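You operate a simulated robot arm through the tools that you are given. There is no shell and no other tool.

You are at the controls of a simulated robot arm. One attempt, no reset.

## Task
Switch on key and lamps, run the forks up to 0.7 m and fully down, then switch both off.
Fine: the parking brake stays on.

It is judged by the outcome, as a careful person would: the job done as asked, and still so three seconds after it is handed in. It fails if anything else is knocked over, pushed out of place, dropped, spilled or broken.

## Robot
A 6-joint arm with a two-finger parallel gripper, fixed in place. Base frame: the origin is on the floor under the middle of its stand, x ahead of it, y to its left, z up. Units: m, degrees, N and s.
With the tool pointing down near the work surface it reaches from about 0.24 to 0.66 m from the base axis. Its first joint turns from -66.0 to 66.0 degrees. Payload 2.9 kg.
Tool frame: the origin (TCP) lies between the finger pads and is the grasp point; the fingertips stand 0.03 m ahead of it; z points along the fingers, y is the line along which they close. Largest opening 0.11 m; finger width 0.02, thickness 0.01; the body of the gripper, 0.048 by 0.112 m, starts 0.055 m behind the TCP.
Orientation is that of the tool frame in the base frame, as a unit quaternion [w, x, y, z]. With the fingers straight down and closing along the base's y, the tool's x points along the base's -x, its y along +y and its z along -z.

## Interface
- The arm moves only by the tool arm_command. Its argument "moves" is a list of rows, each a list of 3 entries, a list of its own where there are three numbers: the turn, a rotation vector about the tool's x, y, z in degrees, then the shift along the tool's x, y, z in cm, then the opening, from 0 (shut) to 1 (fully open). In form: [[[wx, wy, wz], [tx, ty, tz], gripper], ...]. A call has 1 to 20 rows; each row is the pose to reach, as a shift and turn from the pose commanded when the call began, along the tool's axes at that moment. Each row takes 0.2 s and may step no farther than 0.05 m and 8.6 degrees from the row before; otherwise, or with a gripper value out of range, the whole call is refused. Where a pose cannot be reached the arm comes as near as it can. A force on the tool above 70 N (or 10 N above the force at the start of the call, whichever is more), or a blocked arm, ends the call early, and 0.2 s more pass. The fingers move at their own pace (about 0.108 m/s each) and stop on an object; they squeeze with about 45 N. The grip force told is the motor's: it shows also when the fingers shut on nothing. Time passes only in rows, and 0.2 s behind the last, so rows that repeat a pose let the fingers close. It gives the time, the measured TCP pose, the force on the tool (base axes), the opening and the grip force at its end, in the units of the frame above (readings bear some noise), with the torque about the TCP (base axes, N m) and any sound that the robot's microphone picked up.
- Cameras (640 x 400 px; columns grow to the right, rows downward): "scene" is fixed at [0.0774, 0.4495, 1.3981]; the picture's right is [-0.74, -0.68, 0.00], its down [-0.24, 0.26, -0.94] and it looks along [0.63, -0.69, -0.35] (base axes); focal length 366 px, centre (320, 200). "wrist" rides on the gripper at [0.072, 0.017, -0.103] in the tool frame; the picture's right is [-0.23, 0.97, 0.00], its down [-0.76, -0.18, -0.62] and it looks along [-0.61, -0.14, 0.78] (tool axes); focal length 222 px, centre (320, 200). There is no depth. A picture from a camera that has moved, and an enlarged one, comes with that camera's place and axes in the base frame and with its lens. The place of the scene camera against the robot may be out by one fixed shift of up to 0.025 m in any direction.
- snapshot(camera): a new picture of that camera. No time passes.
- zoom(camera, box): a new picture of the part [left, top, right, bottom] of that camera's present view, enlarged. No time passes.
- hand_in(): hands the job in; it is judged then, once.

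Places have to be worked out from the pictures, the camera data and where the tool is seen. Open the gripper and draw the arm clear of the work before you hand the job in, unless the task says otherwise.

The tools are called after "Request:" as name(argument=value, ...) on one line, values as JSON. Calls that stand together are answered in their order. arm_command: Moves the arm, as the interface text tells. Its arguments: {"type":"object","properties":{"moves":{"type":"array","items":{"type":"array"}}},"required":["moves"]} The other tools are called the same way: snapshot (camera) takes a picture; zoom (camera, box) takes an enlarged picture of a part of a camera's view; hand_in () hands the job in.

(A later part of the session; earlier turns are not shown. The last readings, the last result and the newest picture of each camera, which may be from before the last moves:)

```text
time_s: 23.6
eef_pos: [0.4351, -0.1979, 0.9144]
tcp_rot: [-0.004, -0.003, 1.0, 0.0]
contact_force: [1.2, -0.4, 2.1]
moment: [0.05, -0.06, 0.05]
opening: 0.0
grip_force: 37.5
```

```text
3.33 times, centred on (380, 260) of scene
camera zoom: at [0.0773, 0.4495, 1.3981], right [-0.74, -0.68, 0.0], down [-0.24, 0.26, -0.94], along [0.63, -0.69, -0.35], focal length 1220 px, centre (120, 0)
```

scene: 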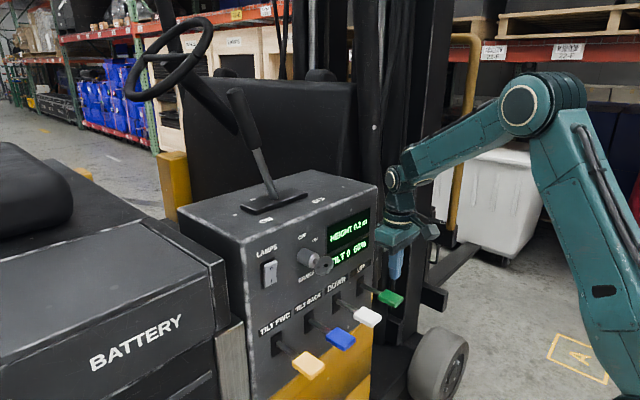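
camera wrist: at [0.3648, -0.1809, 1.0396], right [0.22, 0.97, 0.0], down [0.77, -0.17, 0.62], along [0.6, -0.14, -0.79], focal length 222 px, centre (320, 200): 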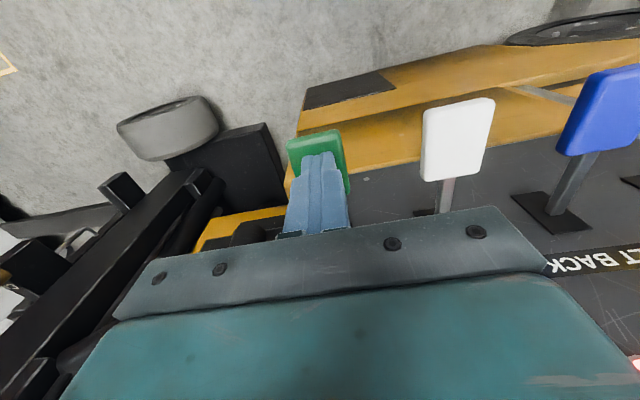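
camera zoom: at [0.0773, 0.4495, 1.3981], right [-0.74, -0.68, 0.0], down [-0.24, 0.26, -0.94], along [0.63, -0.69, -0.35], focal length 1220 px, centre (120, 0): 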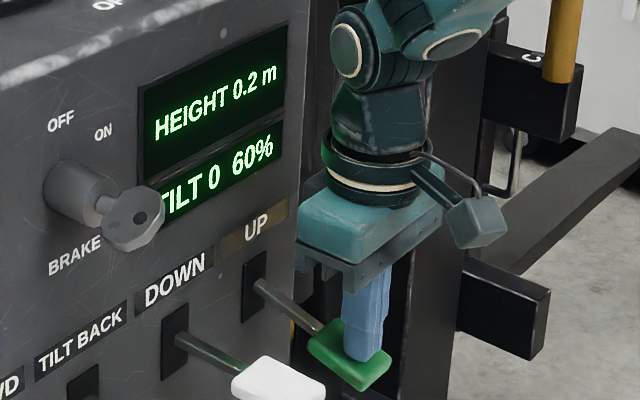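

The fork carriage has started rising: its mark and the fork bar moved up in the picture, so pressing down on UP works. I'll hold this position about 1 s and read the height.

Request:
arm_command(moves=[[[0, 0, 0], [0, 0, 0], 0.0], [[0, 0, 0], [0, 0, 0], 0.0], [[0, 0, 0], [0, 0, 0], 0.0], [[0, 0, 0], [0, 0, 0], 0.0]])

Request:
zoom(camera="scene", box=[310, 200, 450, 320])

Request:
snapshot(camera="scene")

```text
time_s: 24.6
eef_pos: [0.4339, -0.1963, 0.9148]
tcp_rot: [-0.003, -0.002, 1.0, -0.001]
contact_force: [0.5, 1.0, 2.1]
moment: [0.08, -0.02, 0.01]
opening: 0.0
grip_force: 37.5
```

```text
3.33 times, centred on (380, 260) of scene
camera zoom: at [0.0773, 0.4495, 1.3981], right [-0.74, -0.68, 0.0], down [-0.24, 0.26, -0.94], along [0.63, -0.69, -0.35], focal length 1220 px, centre (120, 0)
```

zoom: 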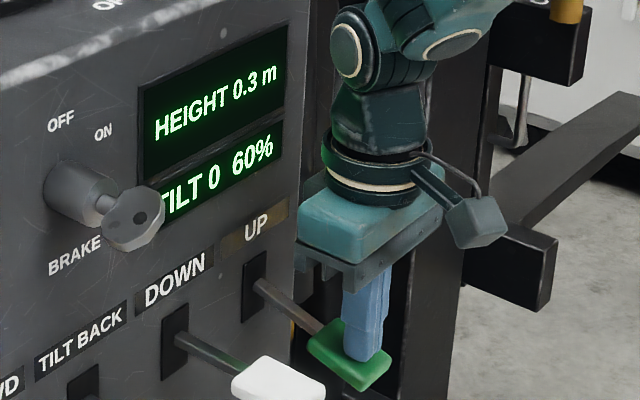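

```text
taken
```

scene: 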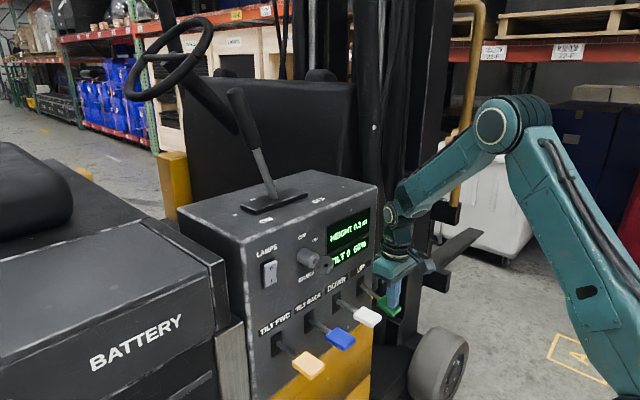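

Height now reads 0.3 m and the carriage is rising at roughly 0.08 m/s, well away from the arm. I'll hold about 1.4 s more to gauge the rate.

Request:
arm_command(moves=[[[0, 0, 0], [0, 0, 0], 0.0], [[0, 0, 0], [0, 0, 0], 0.0], [[0, 0, 0], [0, 0, 0], 0.0], [[0, 0, 0], [0, 0, 0], 0.0], [[0, 0, 0], [0, 0, 0], 0.0], [[0, 0, 0], [0, 0, 0], 0.0]])

Request:
zoom(camera="scene", box=[310, 200, 510, 320])

```text
time_s: 26.0
eef_pos: [0.4343, -0.1975, 0.9135]
tcp_rot: [-0.005, -0.002, 1.0, -0.001]
contact_force: [-1.5, 0.3, 2.8]
moment: [0.05, 0.03, -0.02]
opening: 0.0
grip_force: 38.1
```

```text
3.20 times, centred on (410, 260) of scene
camera zoom: at [0.0773, 0.4495, 1.3981], right [-0.74, -0.68, 0.0], down [-0.24, 0.26, -0.94], along [0.63, -0.69, -0.35], focal length 1171 px, centre (32, 8)
```

zoom: 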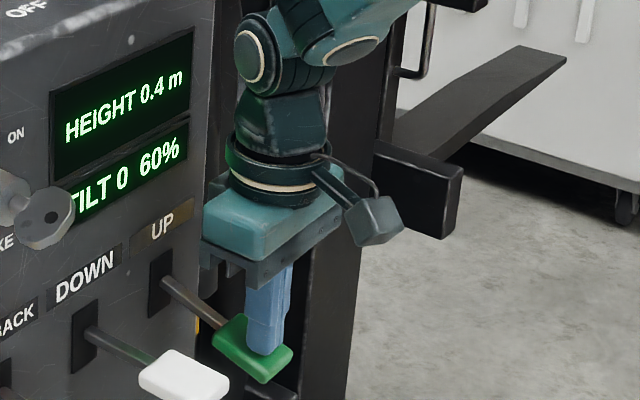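

At t=26.0 the display reads 0.4 m, with the carriage climbing steadily at about 15 px/s. I'll hold another ~1.4 s.

Request:
arm_command(moves=[[[0, 0, 0], [0, 0, 0], 0.0], [[0, 0, 0], [0, 0, 0], 0.0], [[0, 0, 0], [0, 0, 0], 0.0], [[0, 0, 0], [0, 0, 0], 0.0], [[0, 0, 0], [0, 0, 0], 0.0], [[0, 0, 0], [0, 0, 0], 0.0]])

Request:
zoom(camera="scene", box=[310, 200, 510, 320])

```text
time_s: 27.4
eef_pos: [0.4353, -0.1976, 0.9145]
tcp_rot: [-0.004, -0.002, 1.0, -0.001]
contact_force: [-1.6, 1.3, 2.5]
moment: [0.0, 0.03, 0.01]
opening: 0.0
grip_force: 37.4
```

```text
3.20 times, centred on (410, 260) of scene
camera zoom: at [0.0773, 0.4495, 1.3981], right [-0.74, -0.68, 0.0], down [-0.24, 0.26, -0.94], along [0.63, -0.69, -0.35], focal length 1171 px, centre (32, 8)
```

zoom: 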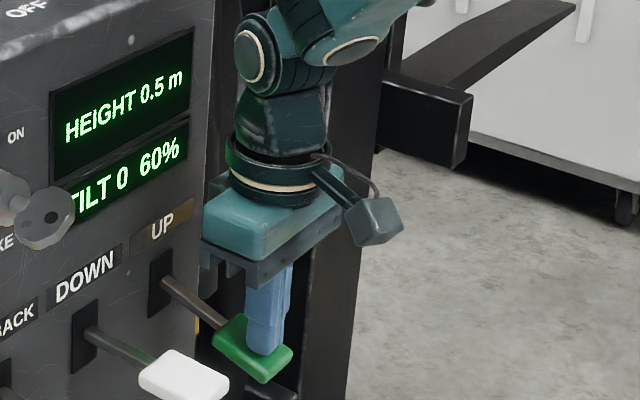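

At t=27.4 it reads 0.5 m, about 0.07 m/s. I'll hold in shorter bursts now to catch the display steps.

Request:
arm_command(moves=[[[0, 0, 0], [0, 0, 0], 0.0], [[0, 0, 0], [0, 0, 0], 0.0], [[0, 0, 0], [0, 0, 0], 0.0]])

Request:
zoom(camera="scene", box=[310, 180, 510, 300])

```text
time_s: 28.2
eef_pos: [0.4352, -0.1978, 0.9145]
tcp_rot: [-0.004, -0.003, 1.0, -0.001]
contact_force: [-1.4, 0.4, 2.2]
moment: [0.0, 0.04, -0.02]
opening: 0.0001
grip_force: 37.7
```

```text
3.20 times, centred on (410, 240) of scene
camera zoom: at [0.0773, 0.4495, 1.3981], right [-0.74, -0.68, 0.0], down [-0.24, 0.26, -0.94], along [0.63, -0.69, -0.35], focal length 1171 px, centre (32, 72)
```

zoom: 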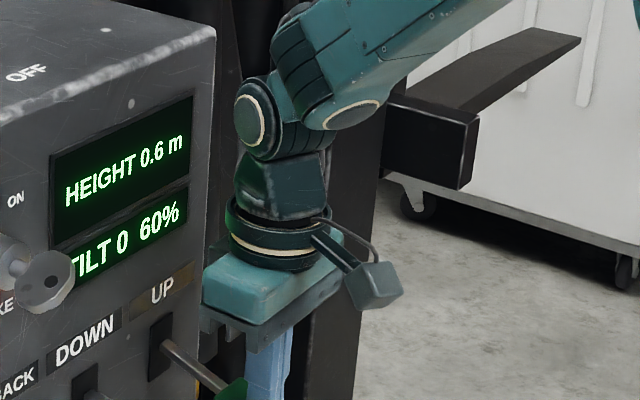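

At t=28.2 it reads 0.6 m. I'll keep holding in single short steps toward 0.7 m.

Request:
arm_command(moves=[[[0, 0, 0], [0, 0, 0], 0.0]])

Request:
zoom(camera="scene", box=[310, 180, 510, 300])

```text
time_s: 28.6
eef_pos: [0.4348, -0.1981, 0.9138]
tcp_rot: [-0.004, -0.002, 1.0, 0.0]
contact_force: [-1.9, -0.5, 3.1]
moment: [0.04, -0.01, 0.01]
opening: 0.0001
grip_force: 37.8
```

```text
3.20 times, centred on (410, 240) of scene
camera zoom: at [0.0773, 0.4495, 1.3981], right [-0.74, -0.68, 0.0], down [-0.24, 0.26, -0.94], along [0.63, -0.69, -0.35], focal length 1171 px, centre (32, 72)
```

zoom: 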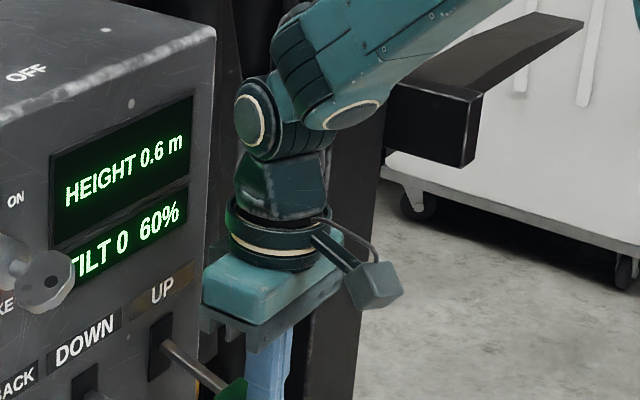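

Still 0.6 m at t=28.6. Another short hold.

Request:
arm_command(moves=[[[0, 0, 0], [0, 0, 0], 0.0]])

Request:
zoom(camera="scene", box=[310, 180, 510, 300])

```text
time_s: 29.0
eef_pos: [0.435, -0.1972, 0.9143]
tcp_rot: [-0.004, -0.002, 1.0, 0.0]
contact_force: [-1.8, 0.7, 2.7]
moment: [-0.01, 0.04, 0.02]
opening: 0.0001
grip_force: 37.6
```

```text
3.20 times, centred on (410, 240) of scene
camera zoom: at [0.0773, 0.4495, 1.3981], right [-0.74, -0.68, 0.0], down [-0.24, 0.26, -0.94], along [0.63, -0.69, -0.35], focal length 1171 px, centre (32, 72)
```

zoom: 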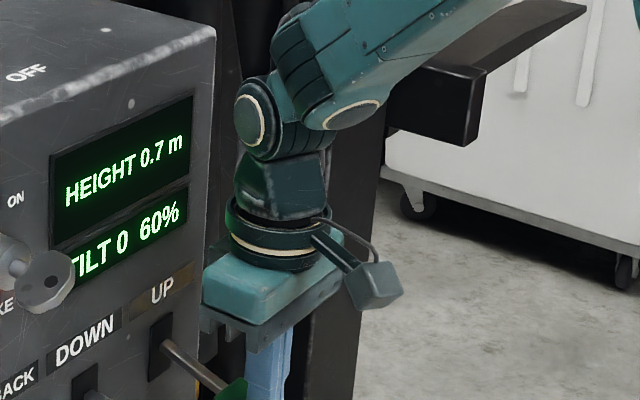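

The display just stepped to 0.7 m at t=29.0. I'll release the lever now by lifting the fingers.

Request:
arm_command(moves=[[[0, 0, 0], [0, 0, -2.5], 0.0], [[0, 0, 0], [0, 0, -5], 0.0]])

Request:
zoom(camera="scene", box=[310, 180, 510, 300])

Request:
snapshot(camera="scene")

```text
time_s: 29.6
eef_pos: [0.4358, -0.1976, 0.9647]
tcp_rot: [-0.004, -0.001, 1.0, -0.001]
contact_force: [0.2, -0.9, 0.0]
moment: [0.0, -0.02, 0.01]
opening: 0.0
grip_force: 38.4
```

```text
3.20 times, centred on (410, 240) of scene
camera zoom: at [0.0774, 0.4495, 1.3981], right [-0.74, -0.68, 0.0], down [-0.24, 0.26, -0.94], along [0.63, -0.69, -0.35], focal length 1171 px, centre (32, 72)
```

zoom: 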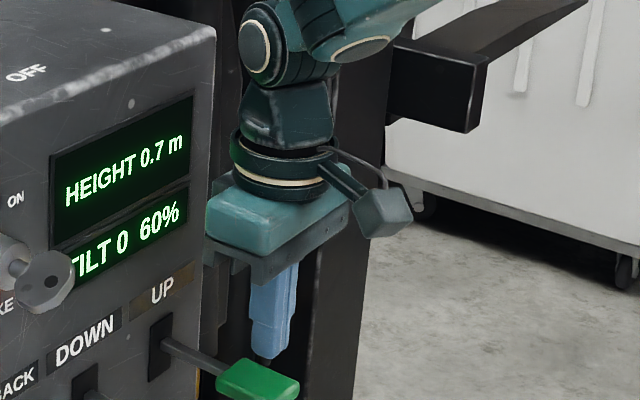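

```text
taken
```

scene: 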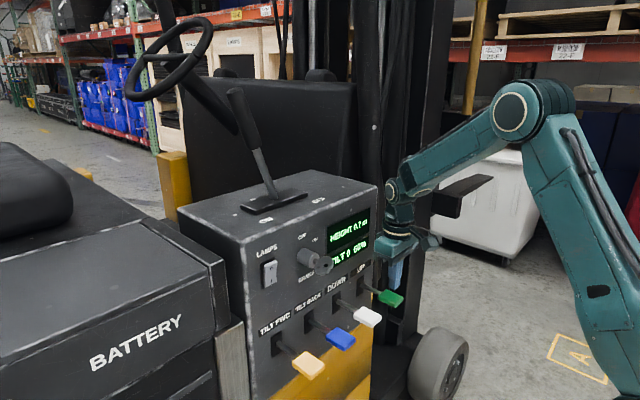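

The UP lever sprang back and the display holds at 0.7 m; the carriage's rise in the picture also works out at about 0.5 m above the 0.2 m start. Next I'll move over the white DOWN knob at about (0.440, -0.109).

Request:
arm_command(moves=[[[0, 0, 0], [0, 0, -2.5], 0.0], [[0, 0, 0], [-0.1, 3, -2.5], 0.0], [[0, 0, 0], [-0.2, 6, -2.5], 0.0], [[0, 0, 0], [-0.3, 8.9, -2.5], 0.0], [[0, 0, 0], [-0.3, 8.9, -2.5], 0.0]])

Request:
snapshot(camera="wrist")

Request:
zoom(camera="scene", box=[310, 180, 510, 300])

```text
time_s: 30.8
eef_pos: [0.4392, -0.1096, 0.9903]
tcp_rot: [-0.003, -0.002, 1.0, -0.001]
contact_force: [-0.4, 0.1, -0.9]
moment: [0.0, 0.02, -0.01]
opening: 0.0
grip_force: 38.1
```

```text
taken
camera wrist: at [0.3672, -0.0917, 1.093], right [0.22, 0.97, 0.0], down [0.77, -0.17, 0.62], along [0.6, -0.14, -0.79], focal length 222 px, centre (320, 200)
```

wrist: 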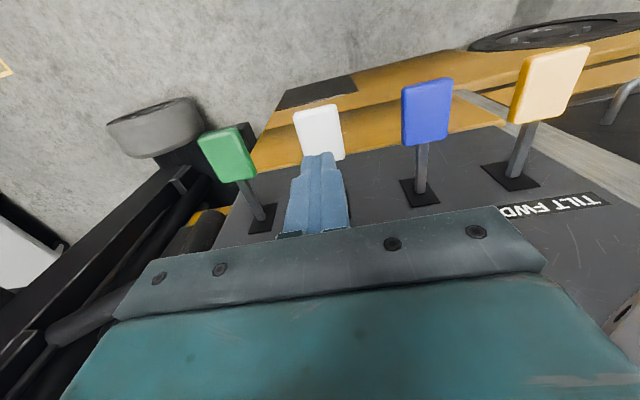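

```text
3.20 times, centred on (410, 240) of scene
camera zoom: at [0.0774, 0.4495, 1.3981], right [-0.74, -0.68, 0.0], down [-0.24, 0.26, -0.94], along [0.63, -0.69, -0.35], focal length 1171 px, centre (32, 72)
```

zoom: 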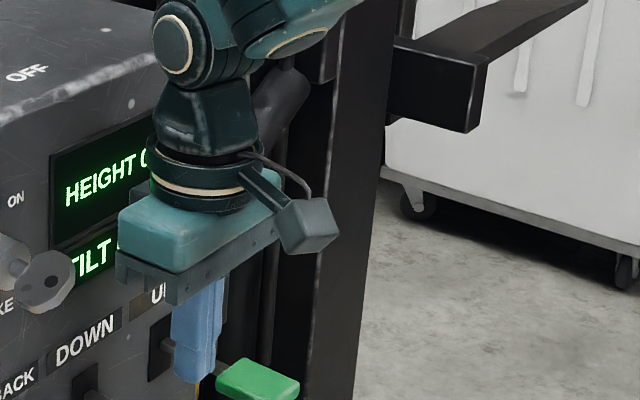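

The fingers are over the white DOWN knob and the carriage hasn't drifted. I'll press it down the same way as the UP lever.

Request:
arm_command(moves=[[[0, 0, 0], [0, 0, 3], 0.0], [[0, 0, 0], [0, 0, 5], 0.0], [[0, 0, 0], [0, 0, 6], 0.0], [[0, 0, 0], [0, 0, 7], 0.0], [[0, 0, 0], [0, 0, 7.6], 0.0], [[0, 0, 0], [0, 0, 7.6], 0.0]])

Request:
snapshot(camera="scene")

Request:
snapshot(camera="wrist")

```text
time_s: 32.2
eef_pos: [0.4375, -0.109, 0.9135]
tcp_rot: [-0.005, -0.001, 1.0, 0.0]
contact_force: [0.4, -1.3, 3.4]
moment: [0.01, -0.04, -0.01]
opening: 0.0001
grip_force: 37.4
```

```text
taken
```

scene: 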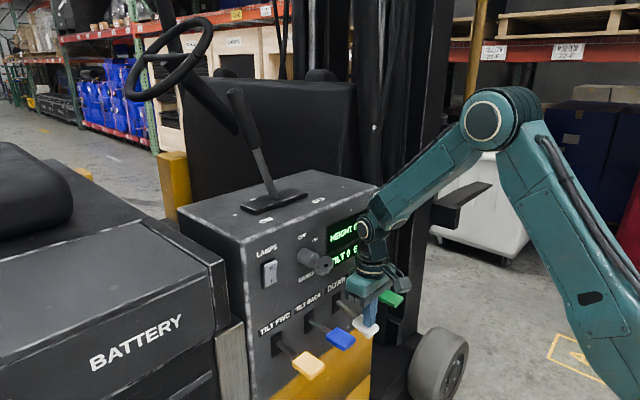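

```text
taken
camera wrist: at [0.3671, -0.092, 1.0171], right [0.22, 0.97, 0.0], down [0.77, -0.17, 0.62], along [0.6, -0.14, -0.79], focal length 222 px, centre (320, 200)
```

wrist: 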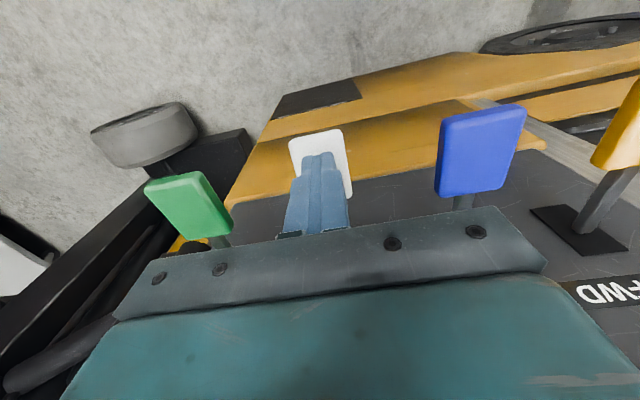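

The DOWN lever is pressed and the carriage is starting to sink. I'll hold for about 3 s and look again.

Request:
arm_command(moves=[[[0, 0, 0], [0, 0, 0], 0.0], [[0, 0, 0], [0, 0, 0], 0.0], [[0, 0, 0], [0, 0, 0], 0.0], [[0, 0, 0], [0, 0, 0], 0.0], [[0, 0, 0], [0, 0, 0], 0.0], [[0, 0, 0], [0, 0, 0], 0.0], [[0, 0, 0], [0, 0, 0], 0.0], [[0, 0, 0], [0, 0, 0], 0.0], [[0, 0, 0], [0, 0, 0], 0.0], [[0, 0, 0], [0, 0, 0], 0.0], [[0, 0, 0], [0, 0, 0], 0.0], [[0, 0, 0], [0, 0, 0], 0.0], [[0, 0, 0], [0, 0, 0], 0.0], [[0, 0, 0], [0, 0, 0], 0.0]])

Request:
snapshot(camera="scene")

Request:
zoom(camera="scene", box=[310, 200, 510, 320])

```text
time_s: 35.2
eef_pos: [0.4387, -0.109, 0.9144]
tcp_rot: [-0.004, -0.001, 1.0, 0.0]
contact_force: [-0.9, -1.4, 3.1]
moment: [-0.05, 0.02, -0.01]
opening: 0.0
grip_force: 37.8
```

```text
taken
```

scene: 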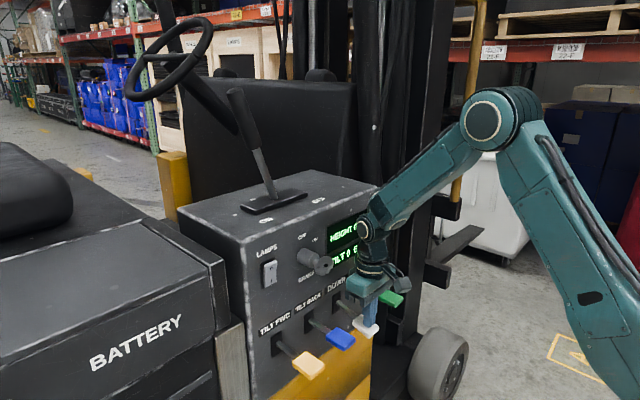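

```text
3.20 times, centred on (410, 260) of scene
camera zoom: at [0.0773, 0.4495, 1.3981], right [-0.74, -0.68, 0.0], down [-0.24, 0.26, -0.94], along [0.63, -0.69, -0.35], focal length 1171 px, centre (32, 8)
```

zoom: 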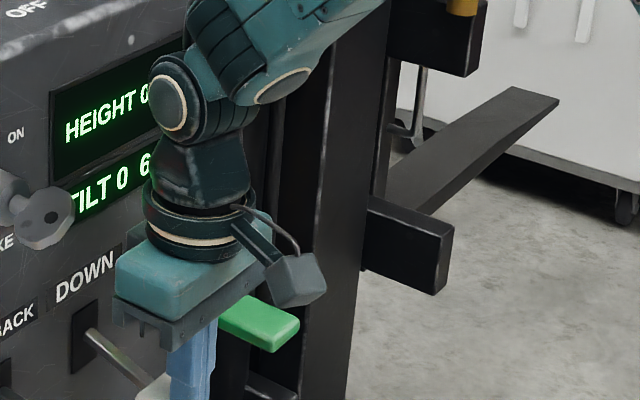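

The forks are around 0.35–0.4 m and still lowering. I'll hold another 4 s.

Request:
arm_command(moves=[[[0, 0, 0], [0, 0, 0], 0.0], [[0, 0, 0], [0, 0, 0], 0.0], [[0, 0, 0], [0, 0, 0], 0.0], [[0, 0, 0], [0, 0, 0], 0.0], [[0, 0, 0], [0, 0, 0], 0.0], [[0, 0, 0], [0, 0, 0], 0.0], [[0, 0, 0], [0, 0, 0], 0.0], [[0, 0, 0], [0, 0, 0], 0.0], [[0, 0, 0], [0, 0, 0], 0.0], [[0, 0, 0], [0, 0, 0], 0.0], [[0, 0, 0], [0, 0, 0], 0.0], [[0, 0, 0], [0, 0, 0], 0.0], [[0, 0, 0], [0, 0, 0], 0.0], [[0, 0, 0], [0, 0, 0], 0.0], [[0, 0, 0], [0, 0, 0], 0.0], [[0, 0, 0], [0, 0, 0], 0.0], [[0, 0, 0], [0, 0, 0], 0.0], [[0, 0, 0], [0, 0, 0], 0.0], [[0, 0, 0], [0, 0, 0], 0.0], [[0, 0, 0], [0, 0, 0], 0.0]])

Request:
snapshot(camera="scene")

Request:
zoom(camera="scene", box=[310, 200, 510, 320])

```text
time_s: 39.4
eef_pos: [0.438, -0.1084, 0.9134]
tcp_rot: [-0.004, -0.001, 1.0, -0.001]
contact_force: [-1.5, -0.9, 2.7]
moment: [0.0, 0.01, -0.01]
opening: 0.0003
grip_force: 37.4
```

```text
taken
```

scene: 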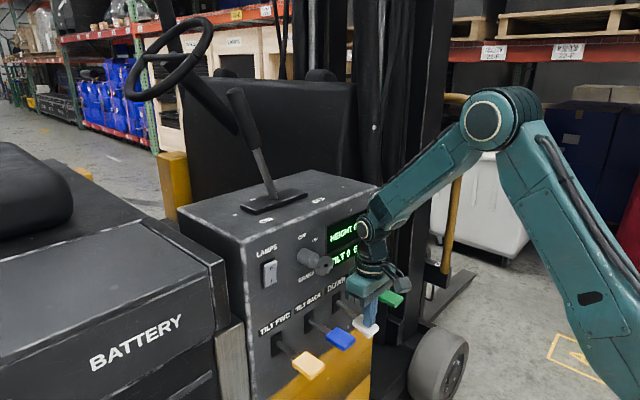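

```text
3.20 times, centred on (410, 260) of scene
camera zoom: at [0.0773, 0.4495, 1.3981], right [-0.74, -0.68, 0.0], down [-0.24, 0.26, -0.94], along [0.63, -0.69, -0.35], focal length 1171 px, centre (32, 8)
```

zoom: 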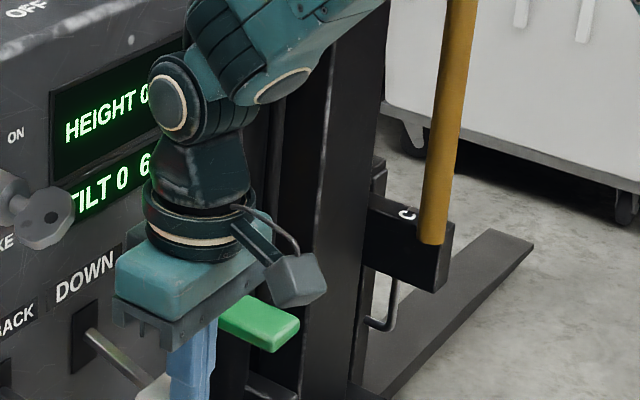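

The forks are near the floor now. I'll hold a further ~2 s to see whether they have bottomed.

Request:
arm_command(moves=[[[0, 0, 0], [0, 0, 0], 0.0], [[0, 0, 0], [0, 0, 0], 0.0], [[0, 0, 0], [0, 0, 0], 0.0], [[0, 0, 0], [0, 0, 0], 0.0], [[0, 0, 0], [0, 0, 0], 0.0], [[0, 0, 0], [0, 0, 0], 0.0], [[0, 0, 0], [0, 0, 0], 0.0], [[0, 0, 0], [0, 0, 0], 0.0], [[0, 0, 0], [0, 0, 0], 0.0], [[0, 0, 0], [0, 0, 0], 0.0]])

Request:
zoom(camera="scene", box=[310, 200, 510, 320])

```text
time_s: 41.6
eef_pos: [0.4379, -0.1078, 0.9133]
tcp_rot: [-0.004, -0.001, 1.0, -0.001]
contact_force: [-1.8, -0.3, 3.0]
moment: [-0.02, 0.0, 0.0]
opening: 0.0
grip_force: 37.5
```

```text
3.20 times, centred on (410, 260) of scene
camera zoom: at [0.0773, 0.4495, 1.3981], right [-0.74, -0.68, 0.0], down [-0.24, 0.26, -0.94], along [0.63, -0.69, -0.35], focal length 1171 px, centre (32, 8)
```

zoom: 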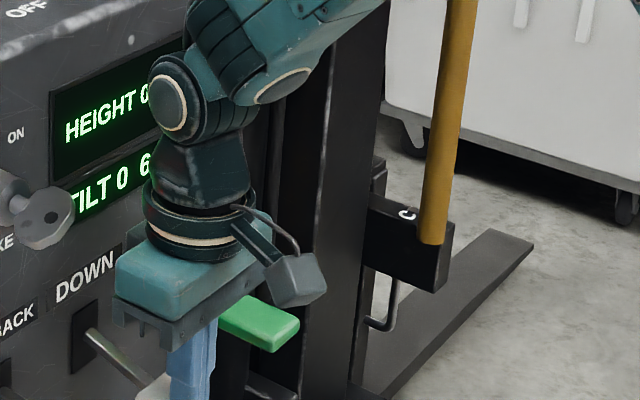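

The picture is unchanged over 2 s, so the forks are fully down. I'll release the lever, rise clear, and read the display.

Request:
arm_command(moves=[[[0, 0, 0], [0, 0, -3], 0.0], [[0, 0, 0], [0.5, 0, -7], 0.0], [[0, 0, 0], [1.2, 0, -11], 0.0], [[0, 0, 0], [2.0, 0, -15], 0.0], [[0, 0, 0], [3.0, 0, -19], 0.0], [[0, 0, 0], [4.0, 0, -23], 0.0], [[0, 0, 0], [4.0, 0, -23], 0.3]])

Request:
snapshot(camera="scene")

Request:
zoom(camera="scene", box=[250, 200, 450, 320])

Request:
snapshot(camera="wrist")

```text
time_s: 43.2
eef_pos: [0.3989, -0.109, 1.1435]
tcp_rot: [-0.005, -0.002, 1.0, -0.001]
contact_force: [-0.1, -0.3, 0.6]
moment: [-0.01, 0.0, -0.01]
opening: 0.033
grip_force: 0.1
```

```text
taken
```

scene: 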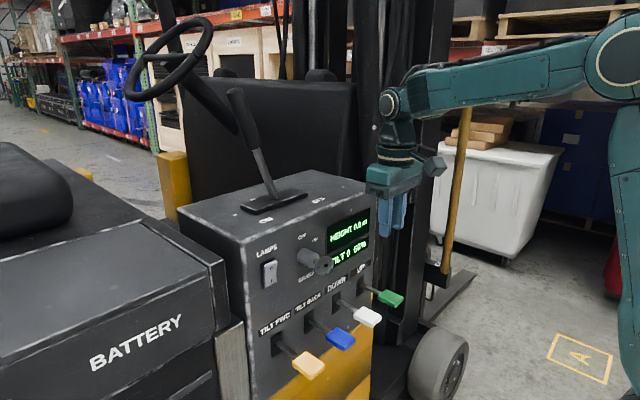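

```text
3.20 times, centred on (350, 260) of scene
camera zoom: at [0.0774, 0.4495, 1.3981], right [-0.74, -0.68, 0.0], down [-0.24, 0.26, -0.94], along [0.63, -0.69, -0.35], focal length 1171 px, centre (224, 8)
```

zoom: 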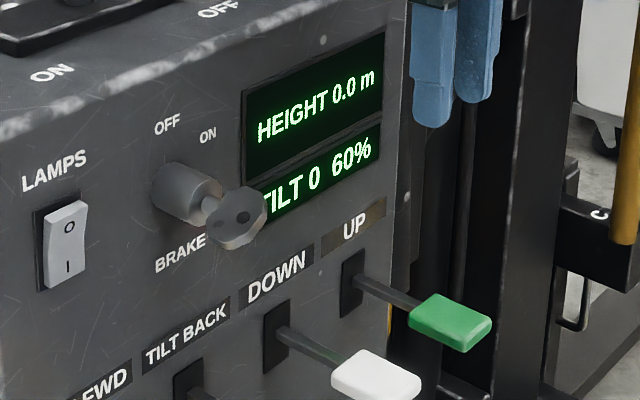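

```text
taken
camera wrist: at [0.3301, -0.0918, 1.2473], right [0.22, 0.97, 0.0], down [0.77, -0.17, 0.62], along [0.6, -0.14, -0.79], focal length 222 px, centre (320, 200)
```

wrist: 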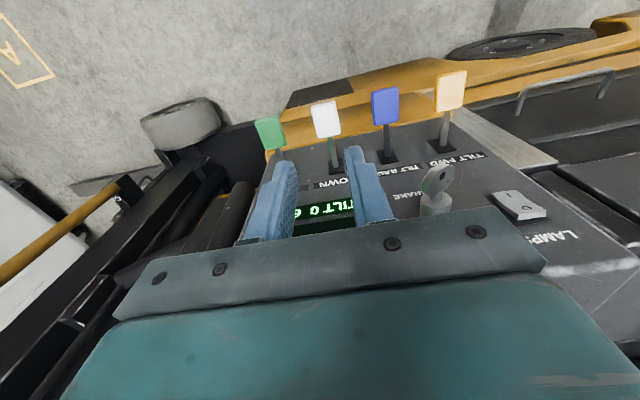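

HEIGHT reads 0.0 m, tilt is still 0, and both levers are back at rest. Now to switch off: I'll travel over the key and set the closed fingers, tilted 30°, in front of the "O" end of the lamp rocker.

Request:
arm_command(moves=[[[0, 0, 0], [0, 0, -2.65], 0.0], [[0, 0, 0], [0, 3.7, -2.65], 0.0], [[0, 0, 0], [0, 7.3, -2.65], 0.0], [[0, 0, 0], [0, 10.9, -2.65], 0.0], [[0, -7.5, 0], [-0.75, 11.93, -1.58], 0.0], [[0, -15, 0], [-1.5, 12.95, -0.5], 0.0], [[0, -22.5, 0], [-2.25, 13.98, 0.58], 0.0], [[0, -30, 0], [-3.0, 15.0, 1.65], 0.0], [[0, -37.5, 0], [-3.75, 16.03, 2.73], 0.0], [[0, -45, 0], [-4.5, 17.05, 3.8], 0.0], [[0, -52.5, 0], [-5.25, 18.08, 4.88], 0.0], [[0, -60, 0], [-6.0, 19.1, 5.95], 0.0], [[0, -60, 0], [-6.0, 19.1, 5.95], 0.0]])

Request:
snapshot(camera="wrist")

Request:
zoom(camera="scene", box=[240, 200, 400, 300])

```text
time_s: 46.0
eef_pos: [0.4588, 0.0822, 1.0832]
tcp_rot: [0.496, -0.002, 0.868, 0.0]
contact_force: [0.4, 0.5, -1.0]
moment: [-0.03, -0.04, -0.02]
opening: 0.0001
grip_force: 38.3
```

```text
taken
camera wrist: at [0.3337, 0.0991, 1.0725], right [0.11, 0.97, 0.19], down [-0.15, -0.18, 0.97], along [0.98, -0.14, 0.13], focal length 222 px, centre (320, 200)
```

wrist: 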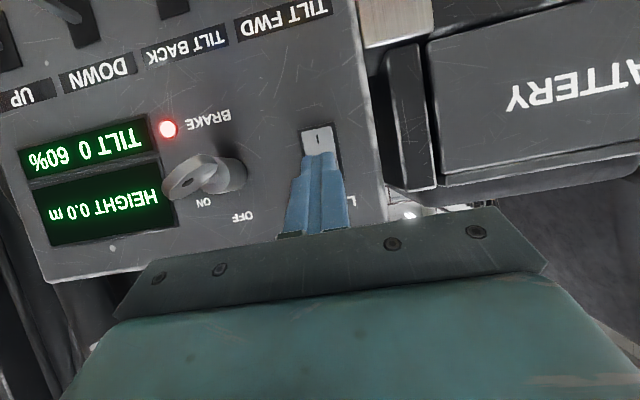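

```text
4.00 times, centred on (320, 250) of scene
camera zoom: at [0.0774, 0.4495, 1.3981], right [-0.74, -0.68, 0.0], down [-0.24, 0.26, -0.94], along [0.63, -0.69, -0.35], focal length 1463 px, centre (320, 0)
```

zoom: 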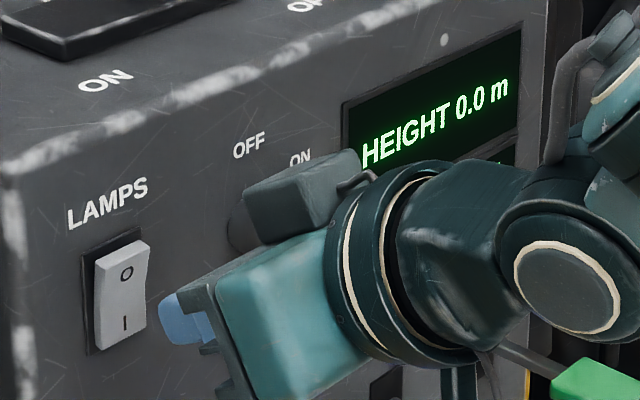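

The fingertips are in front of the rocker's upper half at about (0.485, 0.082, 1.068), and it clearly shows ON (top proud). I'll press the "O" end in along +x, slightly raised.

Request:
arm_command(moves=[[[0, 0, 0], [-0.85, 0, 0.67], 0.0], [[0, 0, 0], [-1.35, 0, 1.53], 0.0], [[0, 0, 0], [-1.65, 0, 2.05], 0.0], [[0, 0, 0], [-1.85, 0, 2.4], 0.0], [[0, 0, 0], [-2.0, 0, 2.66], 0.0], [[0, 0, 0], [-2.15, 0, 2.92], 0.0]])

Request:
zoom(camera="scene", box=[240, 200, 400, 300])

Request:
snapshot(camera="wrist")

```text
time_s: 47.4
eef_pos: [0.4918, 0.0832, 1.0872]
tcp_rot: [0.495, -0.003, 0.869, 0.0]
contact_force: [-40.7, -0.9, 13.9]
moment: [0.08, -0.14, -0.03]
opening: 0.0
grip_force: 37.2
```

```text
4.00 times, centred on (320, 250) of scene
camera zoom: at [0.0758, 0.4494, 1.3982], right [-0.74, -0.68, 0.0], down [-0.24, 0.26, -0.94], along [0.63, -0.69, -0.35], focal length 1463 px, centre (320, 0)
```

zoom: 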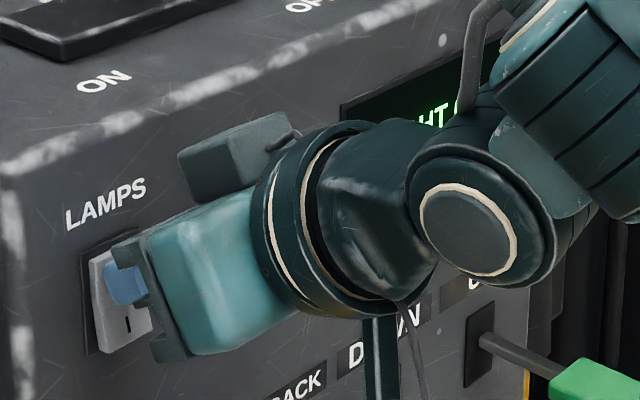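

```text
taken
camera wrist: at [0.3674, 0.099, 1.0771], right [0.11, 0.97, 0.19], down [-0.15, -0.18, 0.97], along [0.98, -0.14, 0.12], focal length 222 px, centre (320, 200)
```

wrist: 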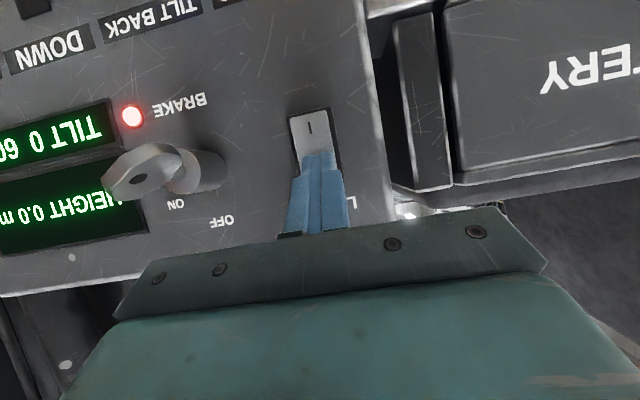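

The rocker's "I" end now sticks out, with about 41 N on the tool. I'll back off and check.

Request:
arm_command(moves=[[[0, 0, 0], [0.5, 0, -0.87], 0.0], [[0, 0, 0], [1.4, 0, -2.42], 0.0], [[0, 0, 0], [1.65, 0, -2.86], 0.0], [[0, 0, 0], [1.65, 0, -2.86], 0.0]])

Request:
zoom(camera="scene", box=[240, 200, 400, 300])

Request:
zoom(camera="wrist", box=[150, 80, 400, 240])

```text
time_s: 48.4
eef_pos: [0.463, 0.0822, 1.0877]
tcp_rot: [0.496, -0.002, 0.868, 0.001]
contact_force: [-0.8, 0.1, 0.1]
moment: [0.0, -0.02, 0.0]
opening: 0.0
grip_force: 38.3
```

```text
4.00 times, centred on (320, 250) of scene
camera zoom: at [0.0774, 0.4495, 1.3981], right [-0.74, -0.68, 0.0], down [-0.24, 0.26, -0.94], along [0.63, -0.69, -0.35], focal length 1463 px, centre (320, 0)
```

zoom: 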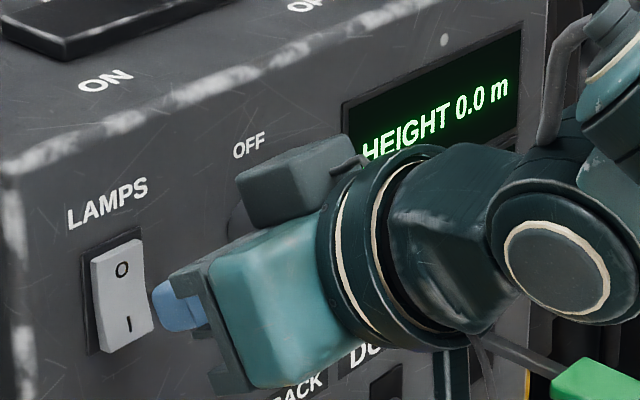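

```text
2.50 times, centred on (275, 160) of wrist
camera zoom: at [0.3373, 0.0989, 1.0772], right [0.11, 0.97, 0.19], down [-0.15, -0.18, 0.97], along [0.98, -0.14, 0.13], focal length 555 px, centre (432, 300)
```

zoom: 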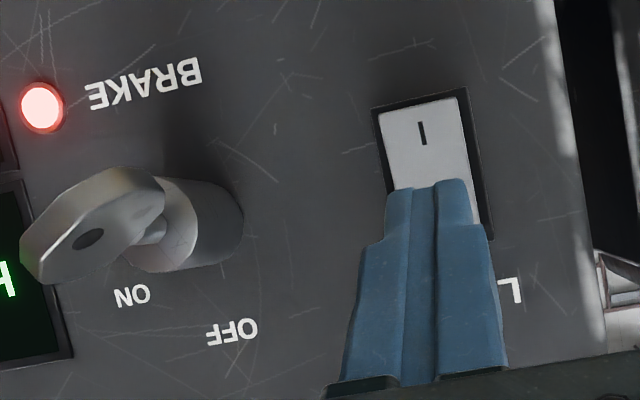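

The rocker is back in its original OFF shape. Now the key: I'll rise, slide over it with the fingers open, and level the tool just above the bow as before.

Request:
arm_command(moves=[[[0, 0, 0], [-2.07, 0, -1.65], 0.0], [[0, 0, 0], [-4.13, 0, -3.31], 0.0], [[0, 0, 0], [-4.13, -3, -3.31], 0.3], [[0, 0, 0], [-4.13, -6, -3.31], 0.6], [[0, 0, 0], [-4.13, -8.72, -3.31], 0.8], [[0, -7.5, 0], [-3.69, -8.72, -2.83], 0.8], [[0, -15, 0], [-3.25, -8.72, -2.34], 0.8], [[0, -22.5, 0], [-2.8, -8.72, -1.86], 0.8], [[0, -30, 0], [-2.36, -8.72, -1.37], 0.8], [[0, -30, 0], [-2.36, -8.72, -1.37], 0.8]])

Request:
snapshot(camera="wrist")

Request:
zoom(camera="scene", box=[240, 200, 400, 300])

```text
time_s: 50.6
eef_pos: [0.4626, -0.0054, 1.1134]
tcp_rot: [0.705, -0.001, 0.71, 0.0]
contact_force: [0.2, -0.2, 0.0]
moment: [0.0, 0.02, -0.01]
opening: 0.0881
grip_force: 0.2
```

```text
taken
camera wrist: at [0.3592, 0.0118, 1.0423], right [0.0, 0.97, 0.22], down [-0.62, -0.18, 0.77], along [0.79, -0.14, 0.6], focal length 222 px, centre (320, 200)
```

wrist: 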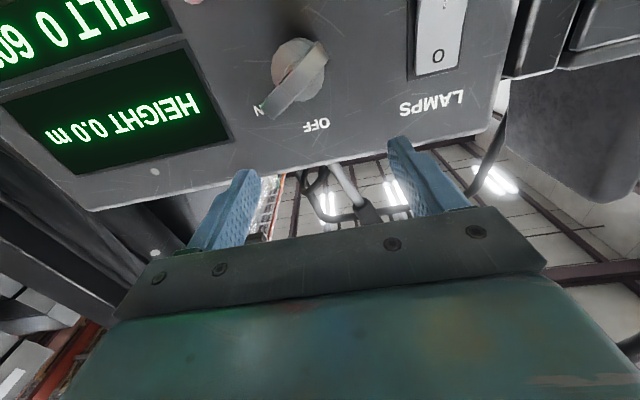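

```text
4.00 times, centred on (320, 250) of scene
camera zoom: at [0.0774, 0.4495, 1.3981], right [-0.74, -0.68, 0.0], down [-0.24, 0.26, -0.94], along [0.63, -0.69, -0.35], focal length 1463 px, centre (320, 0)
```

zoom: 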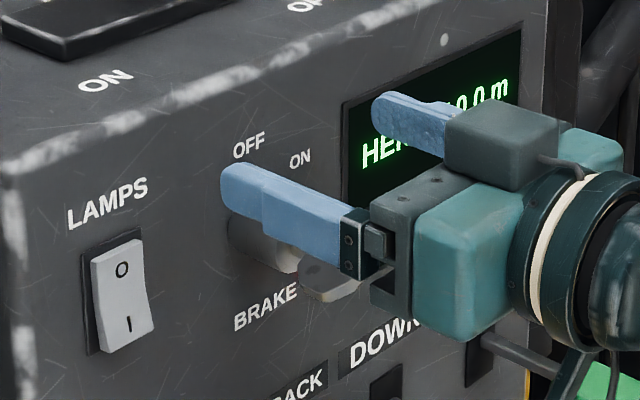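

Reached (0.463, -0.005, 1.113), level, with the fingers open above the turned key. I'll lower so the fingers straddle the bow.

Request:
arm_command(moves=[[[0, 0, 0], [1.4, 0, 0.1], 0.8], [[0, 0, 0], [2.8, 0, 0.1], 0.8], [[0, 0, 0], [4.2, 0, 0.1], 0.8], [[0, 0, 0], [5.5, 0, 0.1], 0.8], [[0, 0, 0], [5.5, 0, 0.1], 0.8]])

Request:
snapshot(camera="wrist")

Request:
zoom(camera="scene", box=[240, 200, 400, 300])

```text
time_s: 51.8
eef_pos: [0.4616, -0.0041, 1.0591]
tcp_rot: [0.704, -0.003, 0.71, 0.001]
contact_force: [0.0, -0.3, 0.5]
moment: [0.02, 0.0, -0.02]
opening: 0.088
grip_force: 0.0
out of reach, approached as far as the arm can: row 2
```

```text
taken
camera wrist: at [0.3593, 0.0124, 0.9873], right [0.0, 0.97, 0.22], down [-0.62, -0.18, 0.77], along [0.79, -0.14, 0.6], focal length 222 px, centre (320, 200)
```

wrist: 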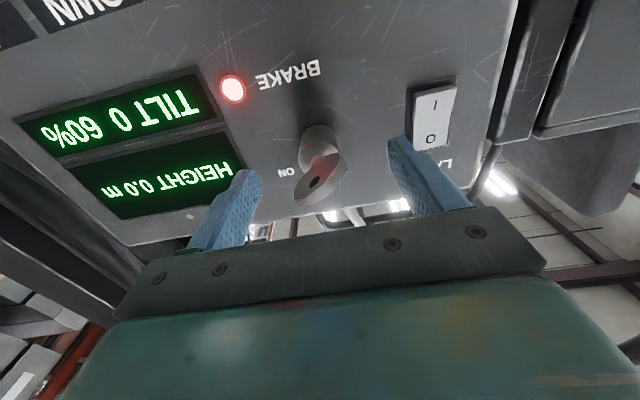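

```text
4.00 times, centred on (320, 250) of scene
camera zoom: at [0.0774, 0.4495, 1.3981], right [-0.74, -0.68, 0.0], down [-0.24, 0.26, -0.94], along [0.63, -0.69, -0.35], focal length 1463 px, centre (320, 0)
```

zoom: 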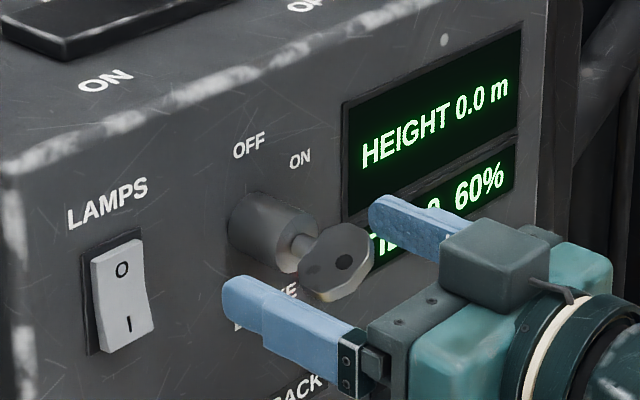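

The fingers straddle the key at (0.462, -0.004, 1.059). I'll roll +57° in place with the fingers open to match the key's ON angle.

Request:
arm_command(moves=[[[0, 0, 8], [0, 0.05, 0.1], 0.8], [[0, 0, 16], [0, 0.1, 0.1], 0.8], [[0, 0, 24], [0, 0.1, 0.2], 0.8], [[0, 0, 32], [0, 0.1, 0.2], 0.8], [[0, 0, 40], [0, 0.1, 0.2], 0.8], [[0, 0, 48], [0, 0.1, 0.2], 0.8], [[0, 0, 56], [0, 0.1, 0.2], 0.8], [[0, 0, 57], [0, 0.1, 0.2], 0.8]])

Request:
snapshot(camera="wrist")

Request:
zoom(camera="scene", box=[240, 200, 400, 300])

```text
time_s: 53.6
eef_pos: [0.465, -0.0047, 1.0601]
tcp_rot: [0.618, 0.338, 0.625, 0.338]
contact_force: [-0.7, 0.3, 0.2]
moment: [-0.04, 0.02, 0.02]
opening: 0.0878
grip_force: 0.2
```

```text
taken
camera wrist: at [0.3619, 0.0659, 1.0351], right [0.01, 0.34, 0.94], down [-0.62, -0.74, 0.27], along [0.79, -0.58, 0.2], focal length 222 px, centre (320, 200)
```

wrist: 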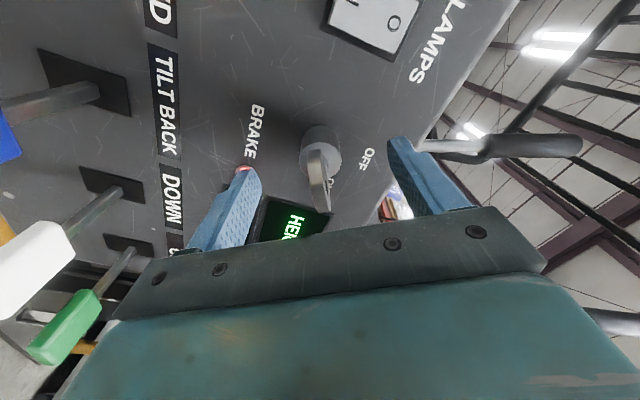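

```text
4.00 times, centred on (320, 250) of scene
camera zoom: at [0.0774, 0.4495, 1.3981], right [-0.74, -0.68, 0.0], down [-0.24, 0.26, -0.94], along [0.63, -0.69, -0.35], focal length 1463 px, centre (320, 0)
```

zoom: 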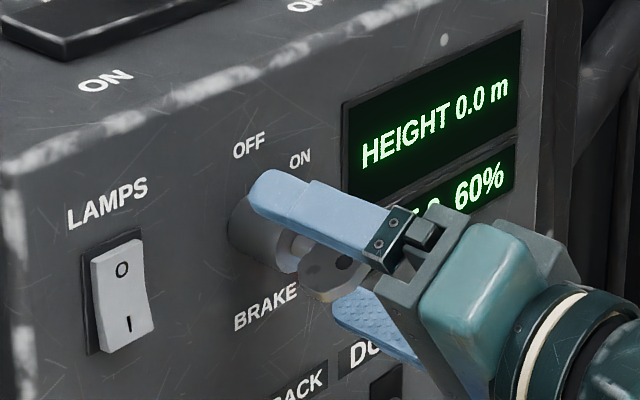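

The key bow lies between and nearly parallel to the fingers. I'll close on it.

Request:
arm_command(moves=[[[0, 0, 0], [0, 0, 0], 0.4], [[0, 0, 0], [0, 0, 0], 0.15], [[0, 0, 0], [0, 0, 0], 0.0], [[0, 0, 0], [0, 0, 0], 0.0]])

Request:
zoom(camera="scene", box=[240, 200, 400, 300])

```text
time_s: 54.6
eef_pos: [0.4643, -0.0052, 1.0601]
tcp_rot: [0.618, 0.338, 0.625, 0.336]
contact_force: [0.4, -1.6, -2.6]
moment: [0.02, -0.14, 0.05]
opening: 0.0112
grip_force: 45.4
```

```text
4.00 times, centred on (320, 250) of scene
camera zoom: at [0.0774, 0.4494, 1.3981], right [-0.74, -0.68, 0.0], down [-0.24, 0.26, -0.94], along [0.63, -0.69, -0.35], focal length 1463 px, centre (320, 0)
```

zoom: 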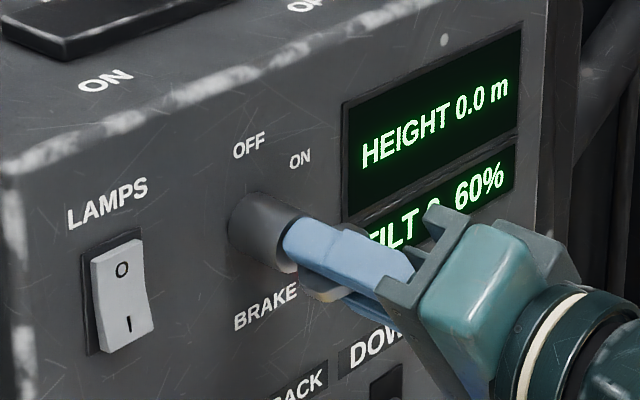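

Gripped with only about 3 N of side force, so it's well centred. I'll turn back counter-clockwise to 32° of travel first.

Request:
arm_command(moves=[[[0, 0, -8], [0, 0, 0], 0.0], [[0, 0, -16], [0, 0, 0], 0.0], [[0, 0, -24], [0, 0, 0], 0.0], [[0, 0, -32], [0, 0, 0], 0.0]])

Request:
zoom(camera="scene", box=[240, 200, 400, 300])

```text
time_s: 55.6
eef_pos: [0.4637, -0.0038, 1.0593]
tcp_rot: [0.687, 0.152, 0.695, 0.15]
contact_force: [-3.1, -10.9, -5.8]
moment: [0.01, -0.24, -0.25]
opening: 0.0113
grip_force: 45.4
```

```text
4.00 times, centred on (320, 250) of scene
camera zoom: at [0.0774, 0.4491, 1.3982], right [-0.74, -0.68, 0.0], down [-0.24, 0.26, -0.94], along [0.63, -0.69, -0.35], focal length 1463 px, centre (320, 0)
```

zoom: 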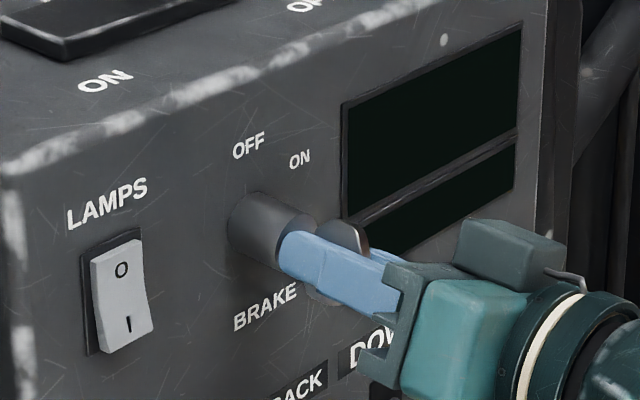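

The display has gone dark part-way. I'll finish the turn to the full OFF position, easing 1 mm toward -y.

Request:
arm_command(moves=[[[0, 0, -8], [-0.04, -0.09, 0], 0.0], [[0, 0, -16], [-0.04, -0.09, 0], 0.0], [[0, 0, -24], [-0.04, -0.09, 0], 0.0], [[0, 0, -25], [-0.04, -0.09, 0], 0.0]])

Request:
zoom(camera="scene", box=[240, 200, 400, 300])

Request:
snapshot(camera="wrist")

```text
time_s: 56.6
eef_pos: [0.4642, -0.0059, 1.06]
tcp_rot: [0.703, -0.003, 0.711, 0.0]
contact_force: [-0.8, -5.5, -8.5]
moment: [-0.05, 0.95, -0.35]
opening: 0.0118
grip_force: 45.1
```

```text
4.00 times, centred on (320, 250) of scene
camera zoom: at [0.0775, 0.4493, 1.3982], right [-0.74, -0.68, 0.0], down [-0.24, 0.26, -0.94], along [0.63, -0.69, -0.35], focal length 1463 px, centre (320, 0)
```

zoom: 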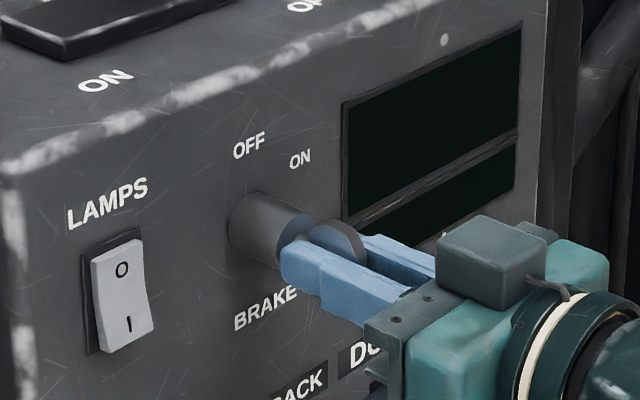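

```text
taken
camera wrist: at [0.3615, 0.0115, 0.9875], right [0.0, 0.97, 0.22], down [-0.61, -0.18, 0.77], along [0.79, -0.14, 0.6], focal length 222 px, centre (320, 200)
```

wrist: 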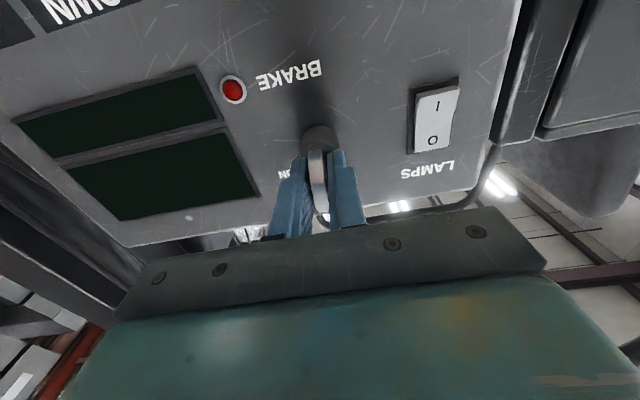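

Key and lamps now match their original OFF views, with the display and brake light dark. I'll open the fingers, then lift straight up off the key.

Request:
arm_command(moves=[[[0, 0, 0], [0, 0, 0], 0.3], [[0, 0, 0], [0, 0, 0], 0.6], [[0, 0, 0], [0, 0, 0], 0.7], [[0, 0, 0], [0, 0, 0], 0.7]])

Request:
zoom(camera="scene", box=[240, 200, 400, 300])

Request:
snapshot(camera="wrist")

```text
time_s: 57.6
eef_pos: [0.465, -0.0044, 1.0603]
tcp_rot: [0.704, -0.002, 0.71, 0.0]
contact_force: [0.2, -0.1, -0.9]
moment: [0.04, 0.02, 0.01]
opening: 0.0773
grip_force: 0.0
```

```text
4.00 times, centred on (320, 250) of scene
camera zoom: at [0.0774, 0.4495, 1.3981], right [-0.74, -0.68, 0.0], down [-0.24, 0.26, -0.94], along [0.63, -0.69, -0.35], focal length 1463 px, centre (320, 0)
```

zoom: 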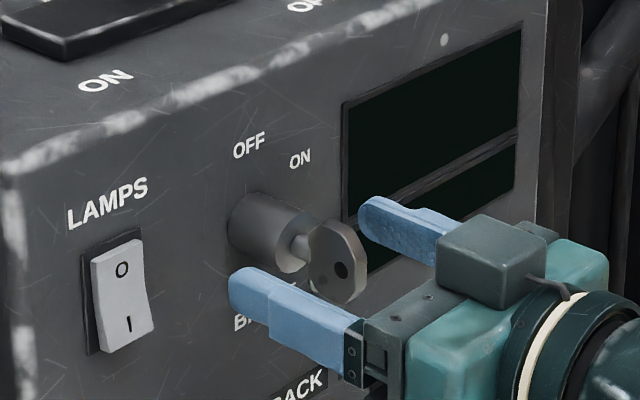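

```text
taken
camera wrist: at [0.3616, 0.0118, 0.9878], right [0.0, 0.97, 0.23], down [-0.62, -0.18, 0.77], along [0.79, -0.14, 0.6], focal length 222 px, centre (320, 200)
```

wrist: 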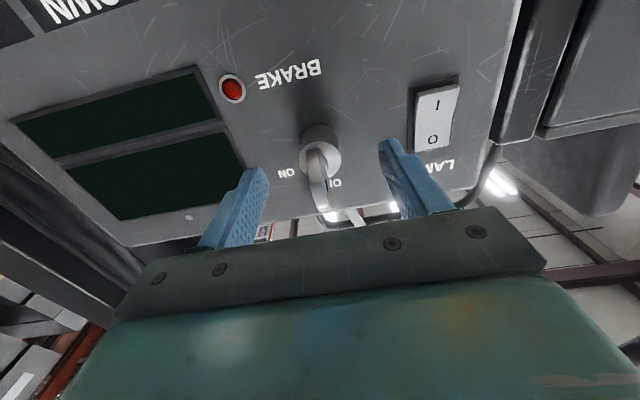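

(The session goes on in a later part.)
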